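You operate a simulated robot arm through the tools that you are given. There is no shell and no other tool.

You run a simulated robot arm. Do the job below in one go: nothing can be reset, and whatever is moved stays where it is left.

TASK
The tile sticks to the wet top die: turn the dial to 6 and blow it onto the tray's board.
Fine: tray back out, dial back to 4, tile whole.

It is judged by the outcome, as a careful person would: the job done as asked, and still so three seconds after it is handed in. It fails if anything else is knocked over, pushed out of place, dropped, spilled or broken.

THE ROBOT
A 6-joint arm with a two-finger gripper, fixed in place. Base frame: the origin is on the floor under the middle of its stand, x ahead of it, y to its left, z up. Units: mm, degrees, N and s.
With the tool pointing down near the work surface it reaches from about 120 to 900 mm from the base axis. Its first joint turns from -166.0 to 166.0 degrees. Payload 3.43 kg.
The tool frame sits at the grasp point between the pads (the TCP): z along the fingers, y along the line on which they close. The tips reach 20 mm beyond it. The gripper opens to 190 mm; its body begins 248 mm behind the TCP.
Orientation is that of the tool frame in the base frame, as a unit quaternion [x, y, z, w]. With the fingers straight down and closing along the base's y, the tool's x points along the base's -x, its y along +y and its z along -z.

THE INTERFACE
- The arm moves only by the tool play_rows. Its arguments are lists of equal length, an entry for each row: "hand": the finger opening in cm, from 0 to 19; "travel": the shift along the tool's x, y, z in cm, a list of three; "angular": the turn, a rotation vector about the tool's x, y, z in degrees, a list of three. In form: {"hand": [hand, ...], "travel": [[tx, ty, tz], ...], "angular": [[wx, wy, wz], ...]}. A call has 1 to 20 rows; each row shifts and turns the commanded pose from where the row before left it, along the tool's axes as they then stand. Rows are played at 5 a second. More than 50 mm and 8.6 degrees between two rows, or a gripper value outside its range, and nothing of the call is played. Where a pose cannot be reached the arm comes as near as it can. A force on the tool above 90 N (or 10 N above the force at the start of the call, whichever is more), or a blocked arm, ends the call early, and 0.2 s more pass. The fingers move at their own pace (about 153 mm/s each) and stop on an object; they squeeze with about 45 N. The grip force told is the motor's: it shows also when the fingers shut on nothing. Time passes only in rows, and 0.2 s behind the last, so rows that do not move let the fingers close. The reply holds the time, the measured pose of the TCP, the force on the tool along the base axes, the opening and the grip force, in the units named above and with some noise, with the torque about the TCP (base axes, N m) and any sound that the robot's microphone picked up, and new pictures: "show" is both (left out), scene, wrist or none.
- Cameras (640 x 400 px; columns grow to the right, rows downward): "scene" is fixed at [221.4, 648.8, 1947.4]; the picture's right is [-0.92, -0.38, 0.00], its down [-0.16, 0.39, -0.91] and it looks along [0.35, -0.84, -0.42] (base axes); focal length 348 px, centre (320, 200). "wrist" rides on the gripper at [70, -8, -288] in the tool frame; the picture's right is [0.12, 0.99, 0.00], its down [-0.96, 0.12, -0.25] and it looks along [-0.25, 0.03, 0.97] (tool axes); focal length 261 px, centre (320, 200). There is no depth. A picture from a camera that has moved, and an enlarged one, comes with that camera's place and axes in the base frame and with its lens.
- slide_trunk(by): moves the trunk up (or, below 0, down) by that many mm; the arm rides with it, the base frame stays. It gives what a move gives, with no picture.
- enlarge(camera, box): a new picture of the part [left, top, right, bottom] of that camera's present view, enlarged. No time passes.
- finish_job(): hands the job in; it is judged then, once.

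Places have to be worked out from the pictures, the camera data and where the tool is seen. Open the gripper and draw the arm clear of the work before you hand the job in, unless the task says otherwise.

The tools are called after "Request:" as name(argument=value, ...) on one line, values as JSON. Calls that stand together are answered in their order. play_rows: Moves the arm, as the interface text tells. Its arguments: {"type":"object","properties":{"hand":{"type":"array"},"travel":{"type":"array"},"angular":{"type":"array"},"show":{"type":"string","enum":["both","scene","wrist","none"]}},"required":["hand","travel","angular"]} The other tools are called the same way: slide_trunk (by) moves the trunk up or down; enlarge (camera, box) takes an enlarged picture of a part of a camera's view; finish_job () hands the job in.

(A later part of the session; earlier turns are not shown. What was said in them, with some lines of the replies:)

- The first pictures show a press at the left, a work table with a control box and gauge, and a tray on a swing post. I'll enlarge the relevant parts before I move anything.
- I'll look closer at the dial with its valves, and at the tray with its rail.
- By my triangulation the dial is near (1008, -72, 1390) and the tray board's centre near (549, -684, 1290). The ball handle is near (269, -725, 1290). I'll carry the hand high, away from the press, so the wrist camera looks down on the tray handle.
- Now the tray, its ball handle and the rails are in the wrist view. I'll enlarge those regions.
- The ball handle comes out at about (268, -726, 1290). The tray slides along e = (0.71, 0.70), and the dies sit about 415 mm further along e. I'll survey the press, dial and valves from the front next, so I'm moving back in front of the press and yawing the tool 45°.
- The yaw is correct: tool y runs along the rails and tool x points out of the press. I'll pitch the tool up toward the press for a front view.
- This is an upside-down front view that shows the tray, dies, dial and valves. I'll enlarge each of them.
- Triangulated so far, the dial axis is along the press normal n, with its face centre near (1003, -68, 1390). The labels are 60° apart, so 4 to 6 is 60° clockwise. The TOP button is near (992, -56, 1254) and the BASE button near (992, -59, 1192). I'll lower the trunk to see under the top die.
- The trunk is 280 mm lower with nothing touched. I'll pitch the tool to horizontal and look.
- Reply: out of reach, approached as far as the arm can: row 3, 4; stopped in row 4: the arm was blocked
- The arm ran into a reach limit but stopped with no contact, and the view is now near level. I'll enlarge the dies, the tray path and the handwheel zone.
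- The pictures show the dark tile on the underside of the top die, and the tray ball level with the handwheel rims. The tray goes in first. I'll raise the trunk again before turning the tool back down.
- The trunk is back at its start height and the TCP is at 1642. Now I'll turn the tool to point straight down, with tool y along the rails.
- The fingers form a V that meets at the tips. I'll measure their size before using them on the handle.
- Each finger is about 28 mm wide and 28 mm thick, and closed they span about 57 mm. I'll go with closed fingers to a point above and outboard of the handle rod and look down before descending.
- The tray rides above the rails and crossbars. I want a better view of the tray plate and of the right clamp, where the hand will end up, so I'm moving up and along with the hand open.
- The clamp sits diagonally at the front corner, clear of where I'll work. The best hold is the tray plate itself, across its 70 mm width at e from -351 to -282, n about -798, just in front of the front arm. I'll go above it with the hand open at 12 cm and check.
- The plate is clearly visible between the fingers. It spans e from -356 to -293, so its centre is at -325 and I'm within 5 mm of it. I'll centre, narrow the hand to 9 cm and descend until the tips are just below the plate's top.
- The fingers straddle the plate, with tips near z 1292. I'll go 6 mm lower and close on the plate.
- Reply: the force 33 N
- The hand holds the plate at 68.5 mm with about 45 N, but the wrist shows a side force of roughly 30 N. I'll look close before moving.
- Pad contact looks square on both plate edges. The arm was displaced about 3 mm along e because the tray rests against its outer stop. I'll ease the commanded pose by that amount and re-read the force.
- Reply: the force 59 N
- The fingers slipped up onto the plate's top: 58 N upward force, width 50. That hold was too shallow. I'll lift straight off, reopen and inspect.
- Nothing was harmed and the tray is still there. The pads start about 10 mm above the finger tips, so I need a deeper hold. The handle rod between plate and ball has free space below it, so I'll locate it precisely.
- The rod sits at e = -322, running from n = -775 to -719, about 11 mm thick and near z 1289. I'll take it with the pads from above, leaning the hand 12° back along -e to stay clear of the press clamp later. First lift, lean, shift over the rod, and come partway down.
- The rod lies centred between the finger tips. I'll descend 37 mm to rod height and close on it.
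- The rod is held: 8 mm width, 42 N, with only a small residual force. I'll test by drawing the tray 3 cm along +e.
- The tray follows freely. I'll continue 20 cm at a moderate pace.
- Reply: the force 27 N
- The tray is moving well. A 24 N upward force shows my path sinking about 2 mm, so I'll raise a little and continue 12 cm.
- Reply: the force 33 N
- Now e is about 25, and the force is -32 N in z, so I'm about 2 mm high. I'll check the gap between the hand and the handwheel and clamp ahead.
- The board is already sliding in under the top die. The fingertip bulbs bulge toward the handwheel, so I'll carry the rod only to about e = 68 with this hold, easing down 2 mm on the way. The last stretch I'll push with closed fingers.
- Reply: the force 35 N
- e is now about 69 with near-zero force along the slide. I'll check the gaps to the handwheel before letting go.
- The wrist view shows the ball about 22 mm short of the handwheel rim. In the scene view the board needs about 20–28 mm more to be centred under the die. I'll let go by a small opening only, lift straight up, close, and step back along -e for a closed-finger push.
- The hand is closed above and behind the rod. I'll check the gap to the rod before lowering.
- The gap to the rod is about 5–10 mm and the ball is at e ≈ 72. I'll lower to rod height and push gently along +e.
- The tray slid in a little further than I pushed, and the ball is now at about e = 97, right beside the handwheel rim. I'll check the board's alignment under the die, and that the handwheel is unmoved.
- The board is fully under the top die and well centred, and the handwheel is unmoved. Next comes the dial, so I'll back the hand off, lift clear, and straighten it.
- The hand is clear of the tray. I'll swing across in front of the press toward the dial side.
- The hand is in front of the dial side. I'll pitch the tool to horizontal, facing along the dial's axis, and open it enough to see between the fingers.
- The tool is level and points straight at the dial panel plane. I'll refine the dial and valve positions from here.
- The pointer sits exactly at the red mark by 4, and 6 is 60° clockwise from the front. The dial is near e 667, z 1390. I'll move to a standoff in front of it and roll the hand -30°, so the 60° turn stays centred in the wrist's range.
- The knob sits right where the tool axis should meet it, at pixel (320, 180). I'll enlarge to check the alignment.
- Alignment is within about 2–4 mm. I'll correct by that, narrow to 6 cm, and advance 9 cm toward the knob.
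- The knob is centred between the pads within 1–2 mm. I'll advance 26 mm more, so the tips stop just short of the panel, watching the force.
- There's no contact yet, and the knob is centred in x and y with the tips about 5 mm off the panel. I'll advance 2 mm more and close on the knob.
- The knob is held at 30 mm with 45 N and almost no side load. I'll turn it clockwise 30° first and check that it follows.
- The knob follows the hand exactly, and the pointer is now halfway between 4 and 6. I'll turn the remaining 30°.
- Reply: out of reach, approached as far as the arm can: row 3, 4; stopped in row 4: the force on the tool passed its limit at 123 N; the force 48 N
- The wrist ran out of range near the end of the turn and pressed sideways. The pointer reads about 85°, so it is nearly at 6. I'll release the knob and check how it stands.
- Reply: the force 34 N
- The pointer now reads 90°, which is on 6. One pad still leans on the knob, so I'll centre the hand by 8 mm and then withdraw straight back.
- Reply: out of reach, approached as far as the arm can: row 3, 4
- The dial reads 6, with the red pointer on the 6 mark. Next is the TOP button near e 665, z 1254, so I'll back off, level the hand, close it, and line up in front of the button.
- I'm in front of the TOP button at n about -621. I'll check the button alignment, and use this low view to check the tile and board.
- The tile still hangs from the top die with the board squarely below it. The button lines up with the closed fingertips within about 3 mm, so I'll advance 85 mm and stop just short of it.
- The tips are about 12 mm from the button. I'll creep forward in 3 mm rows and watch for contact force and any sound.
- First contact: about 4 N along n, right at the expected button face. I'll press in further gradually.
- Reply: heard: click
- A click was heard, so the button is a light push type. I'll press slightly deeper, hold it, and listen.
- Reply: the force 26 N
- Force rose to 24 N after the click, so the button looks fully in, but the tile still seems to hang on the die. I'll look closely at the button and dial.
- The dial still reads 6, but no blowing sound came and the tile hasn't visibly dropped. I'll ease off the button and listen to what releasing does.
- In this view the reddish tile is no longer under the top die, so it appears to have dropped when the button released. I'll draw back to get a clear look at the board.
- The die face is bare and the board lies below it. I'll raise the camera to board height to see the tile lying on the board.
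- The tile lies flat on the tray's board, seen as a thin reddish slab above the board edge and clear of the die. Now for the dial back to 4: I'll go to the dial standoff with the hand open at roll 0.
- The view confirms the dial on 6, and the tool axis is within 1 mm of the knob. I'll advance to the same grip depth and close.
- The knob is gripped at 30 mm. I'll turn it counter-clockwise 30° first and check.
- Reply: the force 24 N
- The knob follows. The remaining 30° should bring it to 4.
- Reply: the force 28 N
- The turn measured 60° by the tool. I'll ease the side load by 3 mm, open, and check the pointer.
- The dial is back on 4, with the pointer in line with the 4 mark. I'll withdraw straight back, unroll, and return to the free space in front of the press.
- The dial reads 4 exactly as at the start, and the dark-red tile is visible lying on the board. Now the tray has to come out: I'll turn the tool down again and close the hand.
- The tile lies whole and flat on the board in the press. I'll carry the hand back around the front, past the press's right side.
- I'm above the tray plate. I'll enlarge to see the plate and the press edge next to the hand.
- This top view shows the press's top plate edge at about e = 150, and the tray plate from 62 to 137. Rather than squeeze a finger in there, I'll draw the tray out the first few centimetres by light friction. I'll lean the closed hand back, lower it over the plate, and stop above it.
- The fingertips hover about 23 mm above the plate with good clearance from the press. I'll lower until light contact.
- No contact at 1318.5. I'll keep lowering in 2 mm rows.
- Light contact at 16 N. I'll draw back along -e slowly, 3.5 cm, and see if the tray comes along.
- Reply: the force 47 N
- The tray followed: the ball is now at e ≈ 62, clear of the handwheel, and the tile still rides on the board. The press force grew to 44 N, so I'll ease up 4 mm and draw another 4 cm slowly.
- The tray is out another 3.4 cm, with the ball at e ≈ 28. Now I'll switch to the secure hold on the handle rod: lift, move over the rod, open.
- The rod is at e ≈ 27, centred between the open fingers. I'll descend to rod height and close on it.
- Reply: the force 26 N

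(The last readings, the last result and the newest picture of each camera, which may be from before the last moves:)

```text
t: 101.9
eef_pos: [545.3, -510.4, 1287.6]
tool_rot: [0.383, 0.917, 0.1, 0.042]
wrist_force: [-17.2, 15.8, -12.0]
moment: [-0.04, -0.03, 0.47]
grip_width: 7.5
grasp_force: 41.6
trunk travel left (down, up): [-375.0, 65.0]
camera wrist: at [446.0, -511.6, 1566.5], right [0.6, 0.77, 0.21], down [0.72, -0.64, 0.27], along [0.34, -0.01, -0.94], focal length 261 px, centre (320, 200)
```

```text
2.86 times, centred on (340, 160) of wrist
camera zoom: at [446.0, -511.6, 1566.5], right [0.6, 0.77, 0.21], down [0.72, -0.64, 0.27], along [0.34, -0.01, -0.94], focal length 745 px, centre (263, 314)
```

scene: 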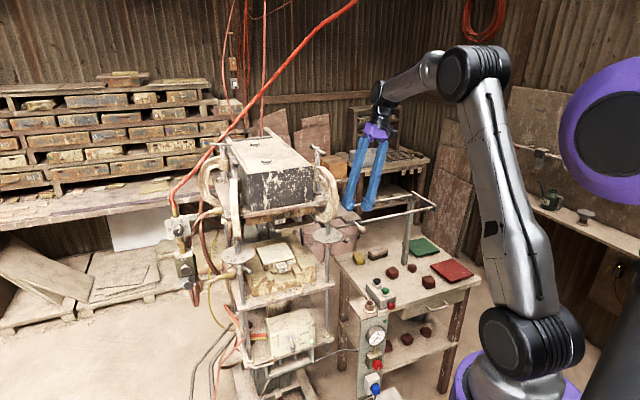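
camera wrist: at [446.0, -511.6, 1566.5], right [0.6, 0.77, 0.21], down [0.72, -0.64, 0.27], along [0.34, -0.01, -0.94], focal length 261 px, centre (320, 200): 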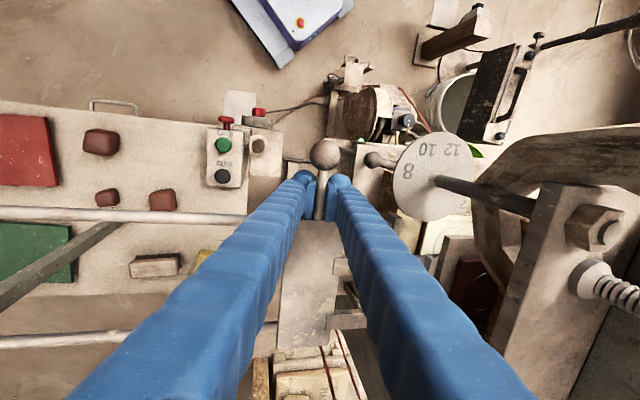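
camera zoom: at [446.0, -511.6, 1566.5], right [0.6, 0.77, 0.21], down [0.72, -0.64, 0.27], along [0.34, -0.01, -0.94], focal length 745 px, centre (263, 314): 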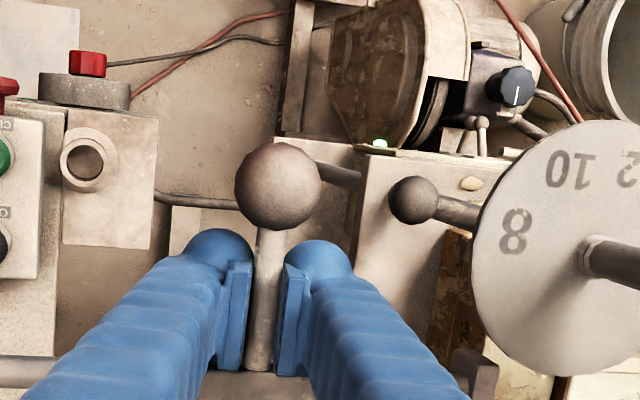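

The rod is held again. I'll draw the tray out gently, easing the sideways load and ramping the speed so the tile stays put.

Request:
play_rows(hand=[0.5, 0.5, 0.5, 0.5, 0.5, 0.5, 0.5, 0.5, 0.5, 0.5, 0.5, 0.5, 0.5, 0.5, 0.5], travel=[[0.25, 0, 0], [0, -0.49, -0.108], [0, -0.98, -0.215], [0, -1.27, -0.28], [0, -1.27, -0.28], [0, -1.27, -0.28], [0, -1.27, -0.28], [0, -1.27, -0.28], [0, -1.27, -0.28], [0, -1.27, -0.28], [0, -1.27, -0.28], [0, -1.27, -0.28], [0, -0.98, -0.215], [0, -0.49, -0.108], [0, 0, 0]], angular=[[0, 0, 0], [0, 0, 0], [0, 0, 0], [0, 0, 0], [0, 0, 0], [0, 0, 0], [0, 0, 0], [0, 0, 0], [0, 0, 0], [0, 0, 0], [0, 0, 0], [0, 0, 0], [0, 0, 0], [0, 0, 0], [0, 0, 0]], show="both")

Request:
enlarge(camera="scene", box=[250, 170, 410, 270])

```text
t: 105.1
eef_pos: [442.1, -614.8, 1288.9]
tool_rot: [0.383, 0.917, 0.099, 0.044]
wrist_force: [4.5, -5.5, 4.1]
moment: [-0.32, -0.25, 0.41]
grip_width: 7.3
grasp_force: 41.2
trunk travel left (down, up): [-375.0, 65.0]
camera wrist: at [341.6, -614.7, 1566.5], right [0.6, 0.77, 0.21], down [0.72, -0.64, 0.27], along [0.34, -0.01, -0.94], focal length 261 px, centre (320, 200)
```

scene: 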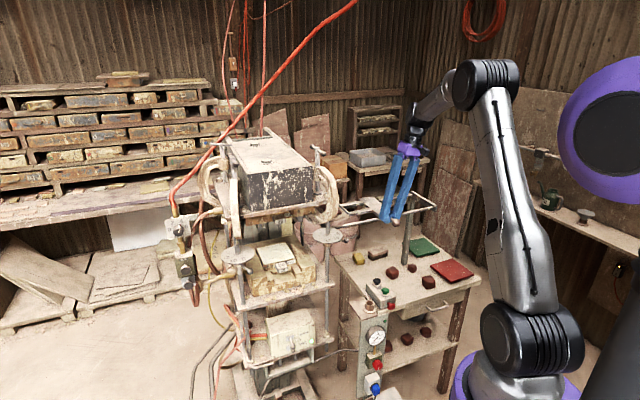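
wrist: 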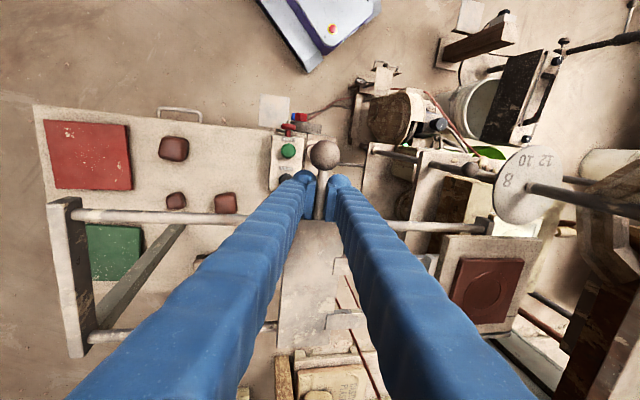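

```text
4.00 times, centred on (330, 220) of scene
camera zoom: at [221.4, 648.8, 1947.4], right [-0.92, -0.38, 0.0], down [-0.16, 0.39, -0.91], along [0.35, -0.84, -0.42], focal length 1394 px, centre (280, 120)
```

zoom: 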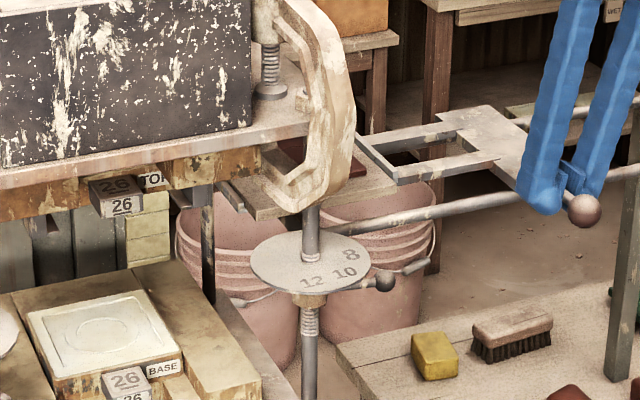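

The whole tile, with its round relief, sits on the board as the tray comes out. I'll continue to draw it out another 19.5 cm, slowing at the end.

Request:
play_rows(hand=[0.5, 0.5, 0.5, 0.5, 0.5, 0.5, 0.5, 0.5, 0.5, 0.5, 0.5, 0.5, 0.5, 0.5, 0.5, 0.5, 0.5, 0.5, 0.5], travel=[[0, -0.49, -0.108], [0, -0.98, -0.215], [0, -1.27, -0.28], [0, -1.27, -0.28], [0, -1.27, -0.28], [0, -1.27, -0.28], [0, -1.27, -0.28], [0, -1.27, -0.28], [0, -1.27, -0.28], [0, -1.27, -0.28], [0, -1.27, -0.28], [0, -1.27, -0.28], [0, -1.27, -0.28], [0, -1.17, -0.258], [0, -0.78, -0.172], [0, -0.59, -0.13], [0, -0.39, -0.086], [0, -0.29, -0.065], [0, 0, 0]], angular=[[0, 0, 0], [0, 0, 0], [0, 0, 0], [0, 0, 0], [0, 0, 0], [0, 0, 0], [0, 0, 0], [0, 0, 0], [0, 0, 0], [0, 0, 0], [0, 0, 0], [0, 0, 0], [0, 0, 0], [0, 0, 0], [0, 0, 0], [0, 0, 0], [0, 0, 0], [0, 0, 0], [0, 0, 0]], show="both")

Request:
enlarge(camera="scene", box=[330, 170, 460, 250])

```text
t: 109.1
eef_pos: [303.5, -750.4, 1286.8]
tool_rot: [0.383, 0.917, 0.1, 0.043]
wrist_force: [-5.3, -2.3, -28.4]
moment: [-0.14, -0.16, 0.53]
grip_width: 7.1
grasp_force: 41.4
trunk travel left (down, up): [-375.0, 65.0]
camera wrist: at [205.2, -750.8, 1565.7], right [0.6, 0.77, 0.21], down [0.72, -0.64, 0.27], along [0.34, -0.01, -0.94], focal length 261 px, centre (320, 200)
```

scene: 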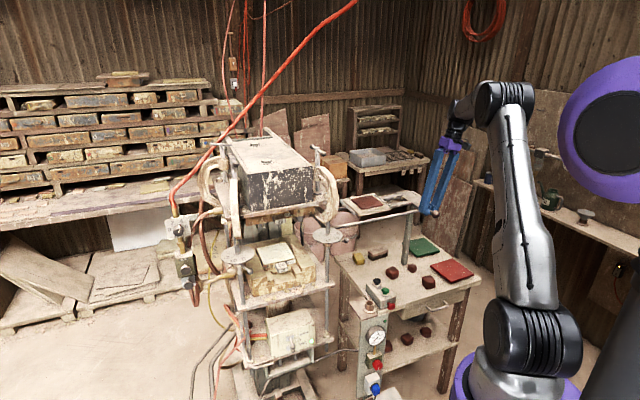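
wrist: 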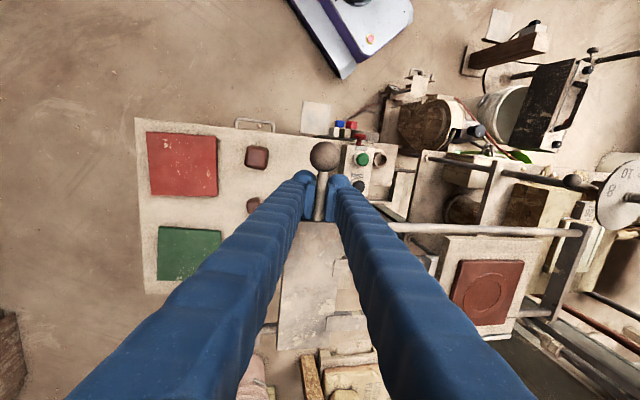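

```text
4.92 times, centred on (395, 210) of scene
camera zoom: at [221.4, 648.8, 1947.4], right [-0.92, -0.38, 0.0], down [-0.16, 0.39, -0.91], along [0.35, -0.84, -0.42], focal length 1716 px, centre (-49, 151)
```

zoom: 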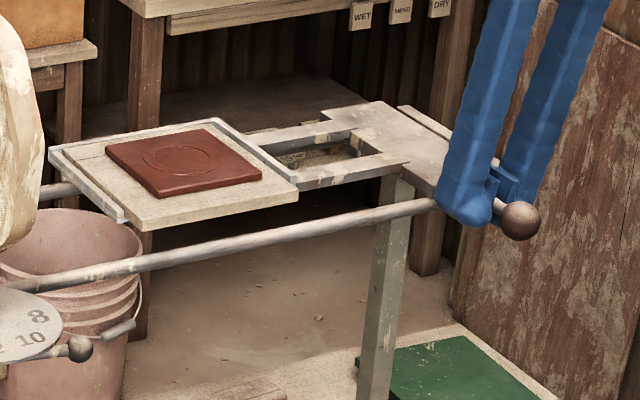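

The tray is nearly home with the tile whole on the board. It needs about 1 cm more to its original stop, so I'll ease the height by 3 mm and finish slowly.

Request:
play_rows(hand=[0.5, 0.5, 0.5, 0.5, 0.5, 0.5], travel=[[0, -0.06, 0.29], [0, -0.29, -0.065], [0, -0.29, -0.065], [0, -0.29, -0.065], [0, -0.15, -0.03], [0, 0, 0]], angular=[[0, 0, 0], [0, 0, 0], [0, 0, 0], [0, 0, 0], [0, 0, 0], [0, 0, 0]], show="scene")

Request:
enlarge(camera="scene", box=[330, 180, 450, 255])

```text
t: 110.5
eef_pos: [299.6, -756.5, 1286.5]
tool_rot: [0.383, 0.917, 0.099, 0.045]
wrist_force: [3.0, -3.6, 15.5]
moment: [-0.23, -0.27, 0.32]
grip_width: 7.6
grasp_force: 40.9
trunk travel left (down, up): [-375.0, 65.0]
```

scene: 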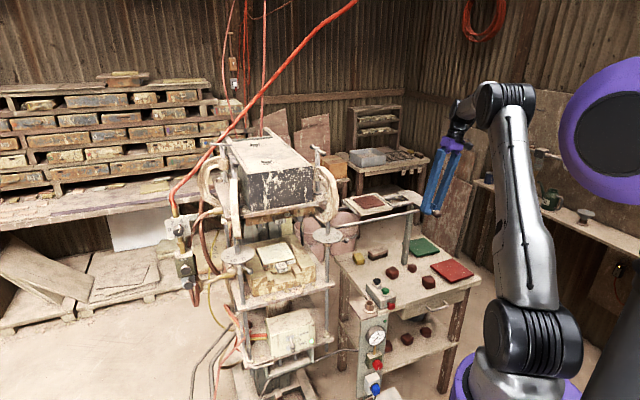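

```text
5.33 times, centred on (390, 218) of scene
camera zoom: at [221.4, 648.8, 1947.4], right [-0.92, -0.38, 0.0], down [-0.16, 0.39, -0.91], along [0.35, -0.84, -0.42], focal length 1859 px, centre (-53, 107)
```

zoom: 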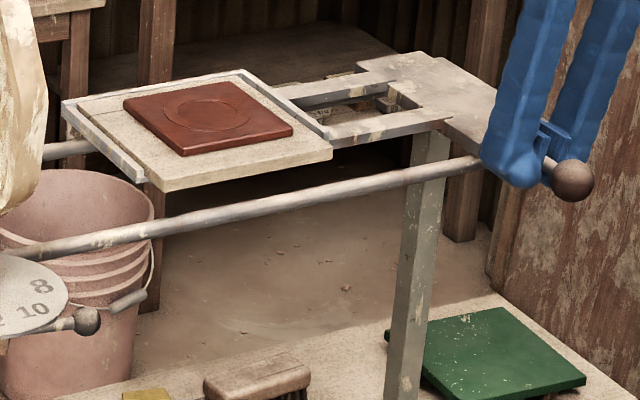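

The tray is within about 3 mm of its original place. One last small draw to the stop.

Request:
play_rows(hand=[0.5, 0.5, 0.5], travel=[[0, -0.24, -0.09], [0, -0.24, -0.09], [0, 0, 0]], angular=[[0, 0, 0], [0, 0, 0], [0, 0, 0]], show="none")

Request:
enlarge(camera="scene", box=[330, 180, 450, 255])

```text
t: 111.3
eef_pos: [297.5, -757.9, 1287.3]
tool_rot: [0.382, 0.918, 0.099, 0.044]
wrist_force: [16.4, 9.6, 23.1]
moment: [-0.21, -0.2, 0.27]
grip_width: 7.2
grasp_force: 41.7
trunk travel left (down, up): [-375.0, 65.0]
```

```text
5.33 times, centred on (390, 218) of scene
camera zoom: at [221.4, 648.8, 1947.4], right [-0.92, -0.38, 0.0], down [-0.16, 0.39, -0.91], along [0.35, -0.84, -0.42], focal length 1859 px, centre (-53, 107)
```

zoom: 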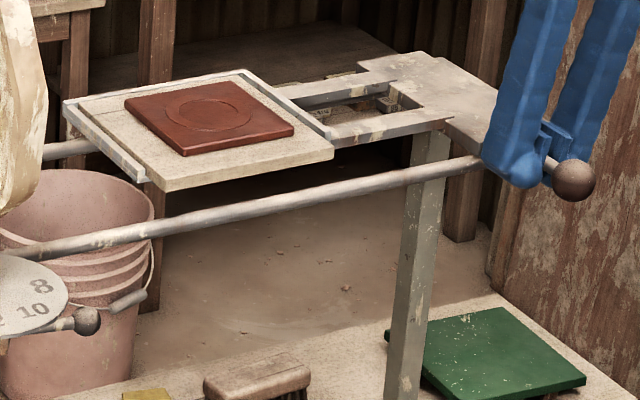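

The tray is at its stop again, with the same reading as at the start and 18 N against the stop. The tile is whole and centred on the board. I'll release the rod and lift straight up.

Request:
play_rows(hand=[2, 3.5, 4, 4, 4, 4, 4, 4, 4], travel=[[0, 0.2, 0.04], [0, 0, 0], [0, 0, 0], [0, 0.43, -1.95], [0, 0.65, -2.93], [0, 0.86, -3.9], [0, 0.86, -3.9], [0, 0.86, -3.9], [0, 0, 0]], angular=[[0, 0, 0], [0, 0, 0], [0, 0, 0], [0, 0, 0], [0, 0, 0], [0, 0, 0], [0, 0, 0], [0, 0, 0], [0, 0, 0]], show="both")

Request:
enlarge(camera="wrist", box=[240, 100, 560, 330])

```text
t: 113.3
eef_pos: [294.9, -758.3, 1453.9]
tool_rot: [0.382, 0.918, 0.099, 0.044]
wrist_force: [-0.6, -0.5, 0.2]
moment: [-0.01, 0.02, -0.04]
grip_width: 40.3
grasp_force: 0.1
trunk travel left (down, up): [-375.0, 65.0]
camera wrist: at [195.7, -757.7, 1733.1], right [0.6, 0.77, 0.21], down [0.72, -0.64, 0.27], along [0.34, -0.01, -0.94], focal length 261 px, centre (320, 200)
```

scene: 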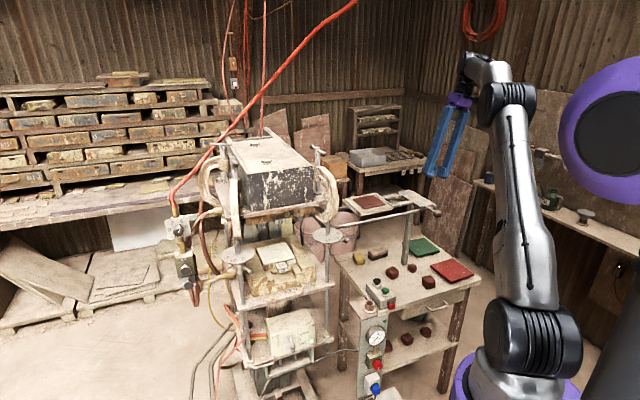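
wrist: 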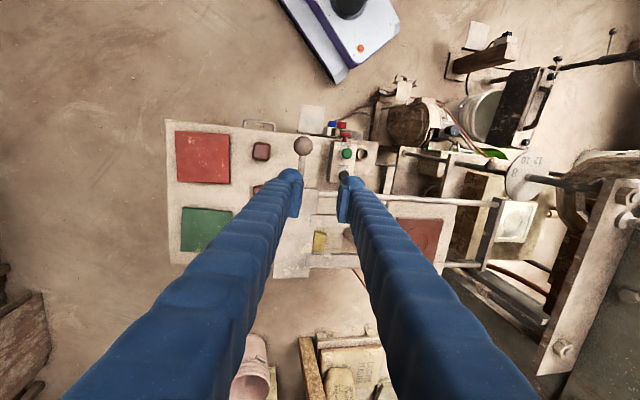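

```text
1.74 times, centred on (400, 215) of wrist
camera zoom: at [195.7, -757.7, 1733.1], right [0.6, 0.77, 0.21], down [0.72, -0.64, 0.27], along [0.34, -0.01, -0.94], focal length 453 px, centre (181, 174)
```

zoom: 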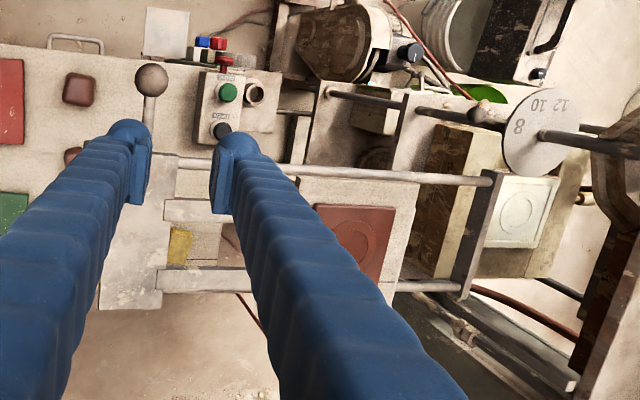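

The tray and tile stay put. I'll straighten the hand and draw the arm back to its starting area, well clear of the work.

Request:
play_rows(hand=[4, 4, 4, 4, 4, 4, 6, 8, 10, 12, 14, 16, 18, 19, 19, 19, 19, 19], travel=[[0, 0, 0], [0, 0, 0], [0, 0, -4.5], [0, 0, -4.5], [1.45, 4.48, 0], [1.45, 4.48, 0], [1.45, 4.48, 0], [1.45, 4.48, 0], [1.45, 4.48, 0], [1.45, 4.48, 0], [1.45, 4.48, 0], [1.45, 4.48, 0], [1.45, 4.48, 0], [1.45, 4.48, 0], [1.45, 4.48, 0], [1.45, 4.48, 0], [1.45, 4.48, 0], [0, 0, 0]], angular=[[6, 0, 0], [6, 0, 0], [0, 0, 0], [0, 0, 0], [0, 0, 0], [0, 0, 0], [0, 0, 0], [0, 0, 0], [0, 0, 0], [0, 0, 0], [0, 0, 0], [0, 0, 0], [0, 0, 0], [0, 0, 0], [0, 0, 0], [0, 0, 0], [0, 0, 0], [0, 0, 0]], show="both")

Request:
enlarge(camera="scene", box=[330, 180, 450, 255])

Request:
enlarge(camera="scene", box=[150, 200, 230, 300])

Request:
enlarge(camera="scene", box=[200, 130, 360, 260])

```text
t: 117.1
eef_pos: [576.1, -217.3, 1546.0]
tool_rot: [0.385, 0.923, 0.002, 0.004]
wrist_force: [-0.4, 0.3, -0.2]
moment: [0.0, -0.06, -0.01]
grip_width: 189.9
grasp_force: 0.1
trunk travel left (down, up): [-375.0, 65.0]
camera wrist: at [517.3, -175.4, 1833.0], right [0.62, 0.78, 0.01], down [0.76, -0.6, 0.25], along [0.2, -0.15, -0.97], focal length 261 px, centre (320, 200)
```

scene: 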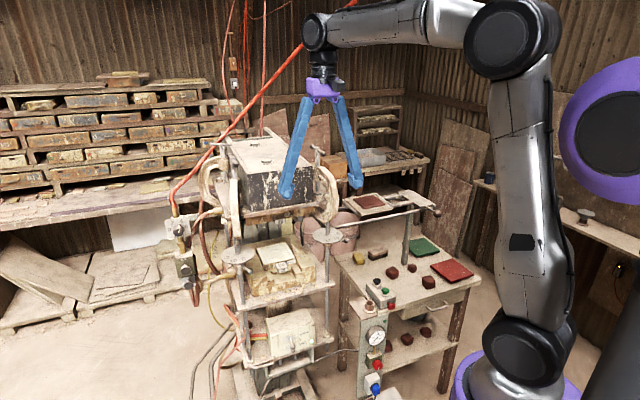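
wrist: 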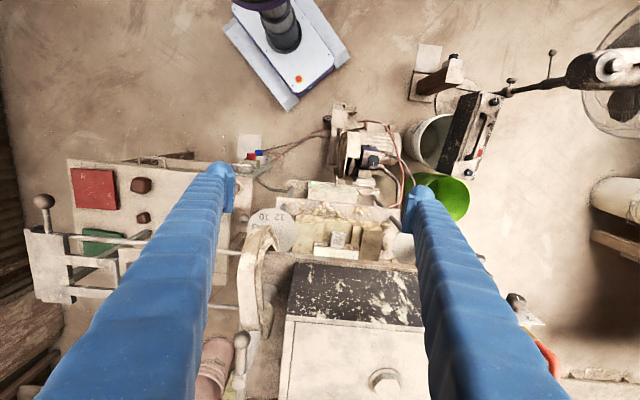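

```text
5.33 times, centred on (390, 218) of scene
camera zoom: at [221.4, 648.8, 1947.4], right [-0.92, -0.38, 0.0], down [-0.16, 0.39, -0.91], along [0.35, -0.84, -0.42], focal length 1859 px, centre (-53, 107)
```

zoom: 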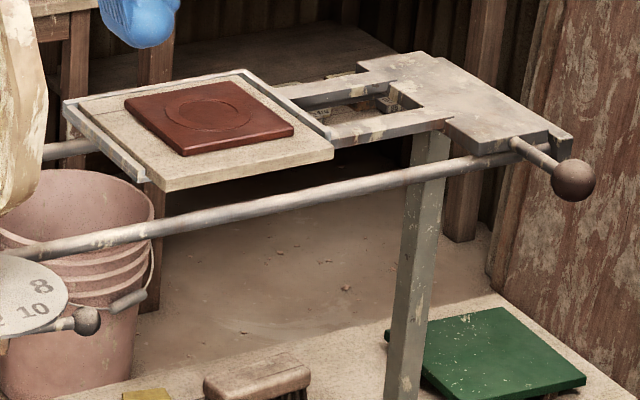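

```text
4.00 times, centred on (190, 250) of scene
camera zoom: at [221.4, 648.8, 1947.4], right [-0.92, -0.38, 0.0], down [-0.16, 0.39, -0.91], along [0.35, -0.84, -0.42], focal length 1394 px, centre (840, 0)
```

zoom: 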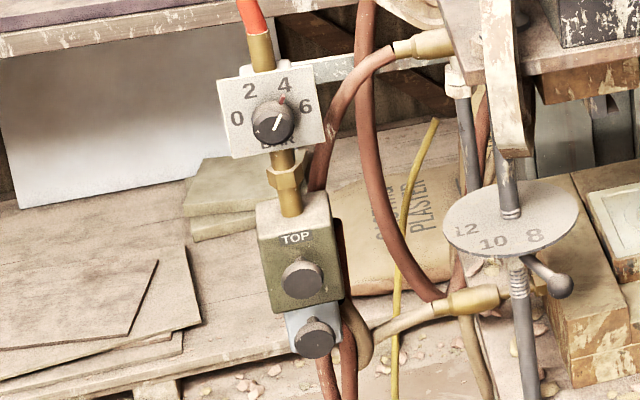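

```text
3.08 times, centred on (280, 195) of scene
camera zoom: at [221.4, 648.8, 1947.4], right [-0.92, -0.38, 0.0], down [-0.16, 0.39, -0.91], along [0.35, -0.84, -0.42], focal length 1072 px, centre (443, 215)
```

zoom: 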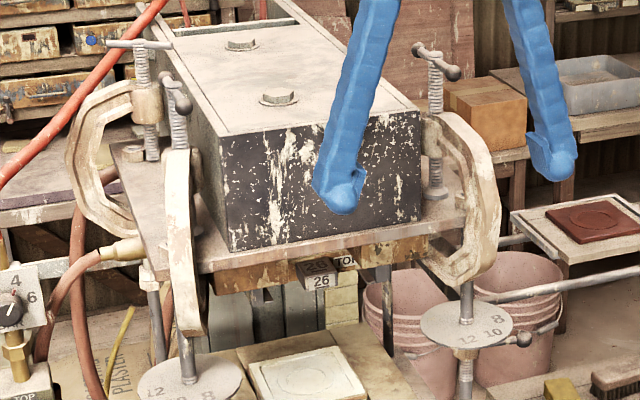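

The tile rests whole on the board and the tray is back where it began. The TOP button is back out. One last close check of the dial against the starting picture.

Request:
enlarge(camera="scene", box=[150, 200, 230, 250])

Request:
enlarge(camera="scene", box=[160, 230, 360, 355])

```text
8.00 times, centred on (190, 225) of scene
camera zoom: at [221.4, 648.8, 1947.4], right [-0.92, -0.38, 0.0], down [-0.16, 0.39, -0.91], along [0.35, -0.84, -0.42], focal length 2788 px, centre (1360, 0)
```

zoom: 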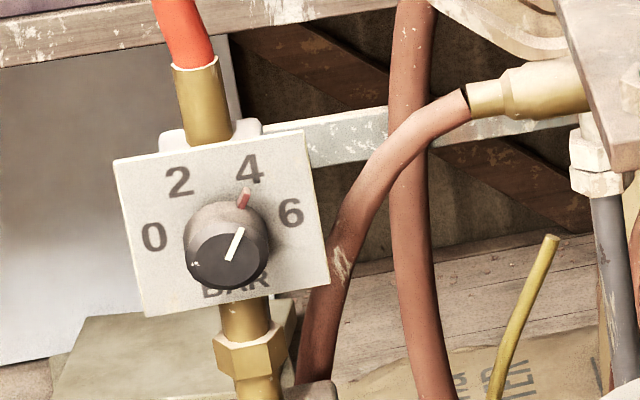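

```text
3.20 times, centred on (260, 292) of scene
camera zoom: at [221.4, 648.8, 1947.4], right [-0.92, -0.38, 0.0], down [-0.16, 0.39, -0.91], along [0.35, -0.84, -0.42], focal length 1115 px, centre (512, -96)
```

zoom: 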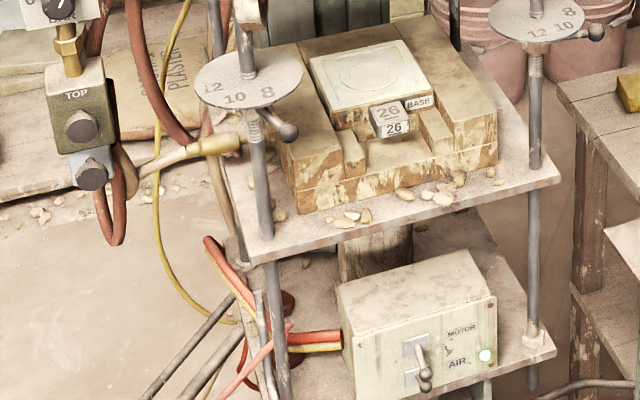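

The dial picture matches the starting one, with the pointer on 4. The handwheels, switches and press look unchanged. The tile lies whole on the tray's board, the tray is out, the hand is open and the arm is clear, so I'm handing the job in.

Request:
finish_job()

```text
The job is handed in.
```

The tile came off the wet top die and is lying whole on the tray's board, and I've handed the job in.

- **Blow-off:** I slid the tray in under the die, turned the dial to 6 and pressed the TOP button. The button clicked, but I heard no air. The tile was gone from the die once I let the button go.
- **Tray:** It is back out at its original stop, with the tile on the board. The board itself may have shifted about 5 mm in the tray frame.
- **Dial:** It is back on 4 and matches the starting picture.
- **Mishaps:**
  - My first grip on the tray slipped, and the fingers pressed on its plate at about 58 N.
  - Near the end of the turn to 6 the wrist ran out of range, and the force reached 123 N before it stopped.
  - I saw no damage from either.

In the final pictures the handwheels, switches and press look unchanged. The hand is open and the arm is clear of the work.
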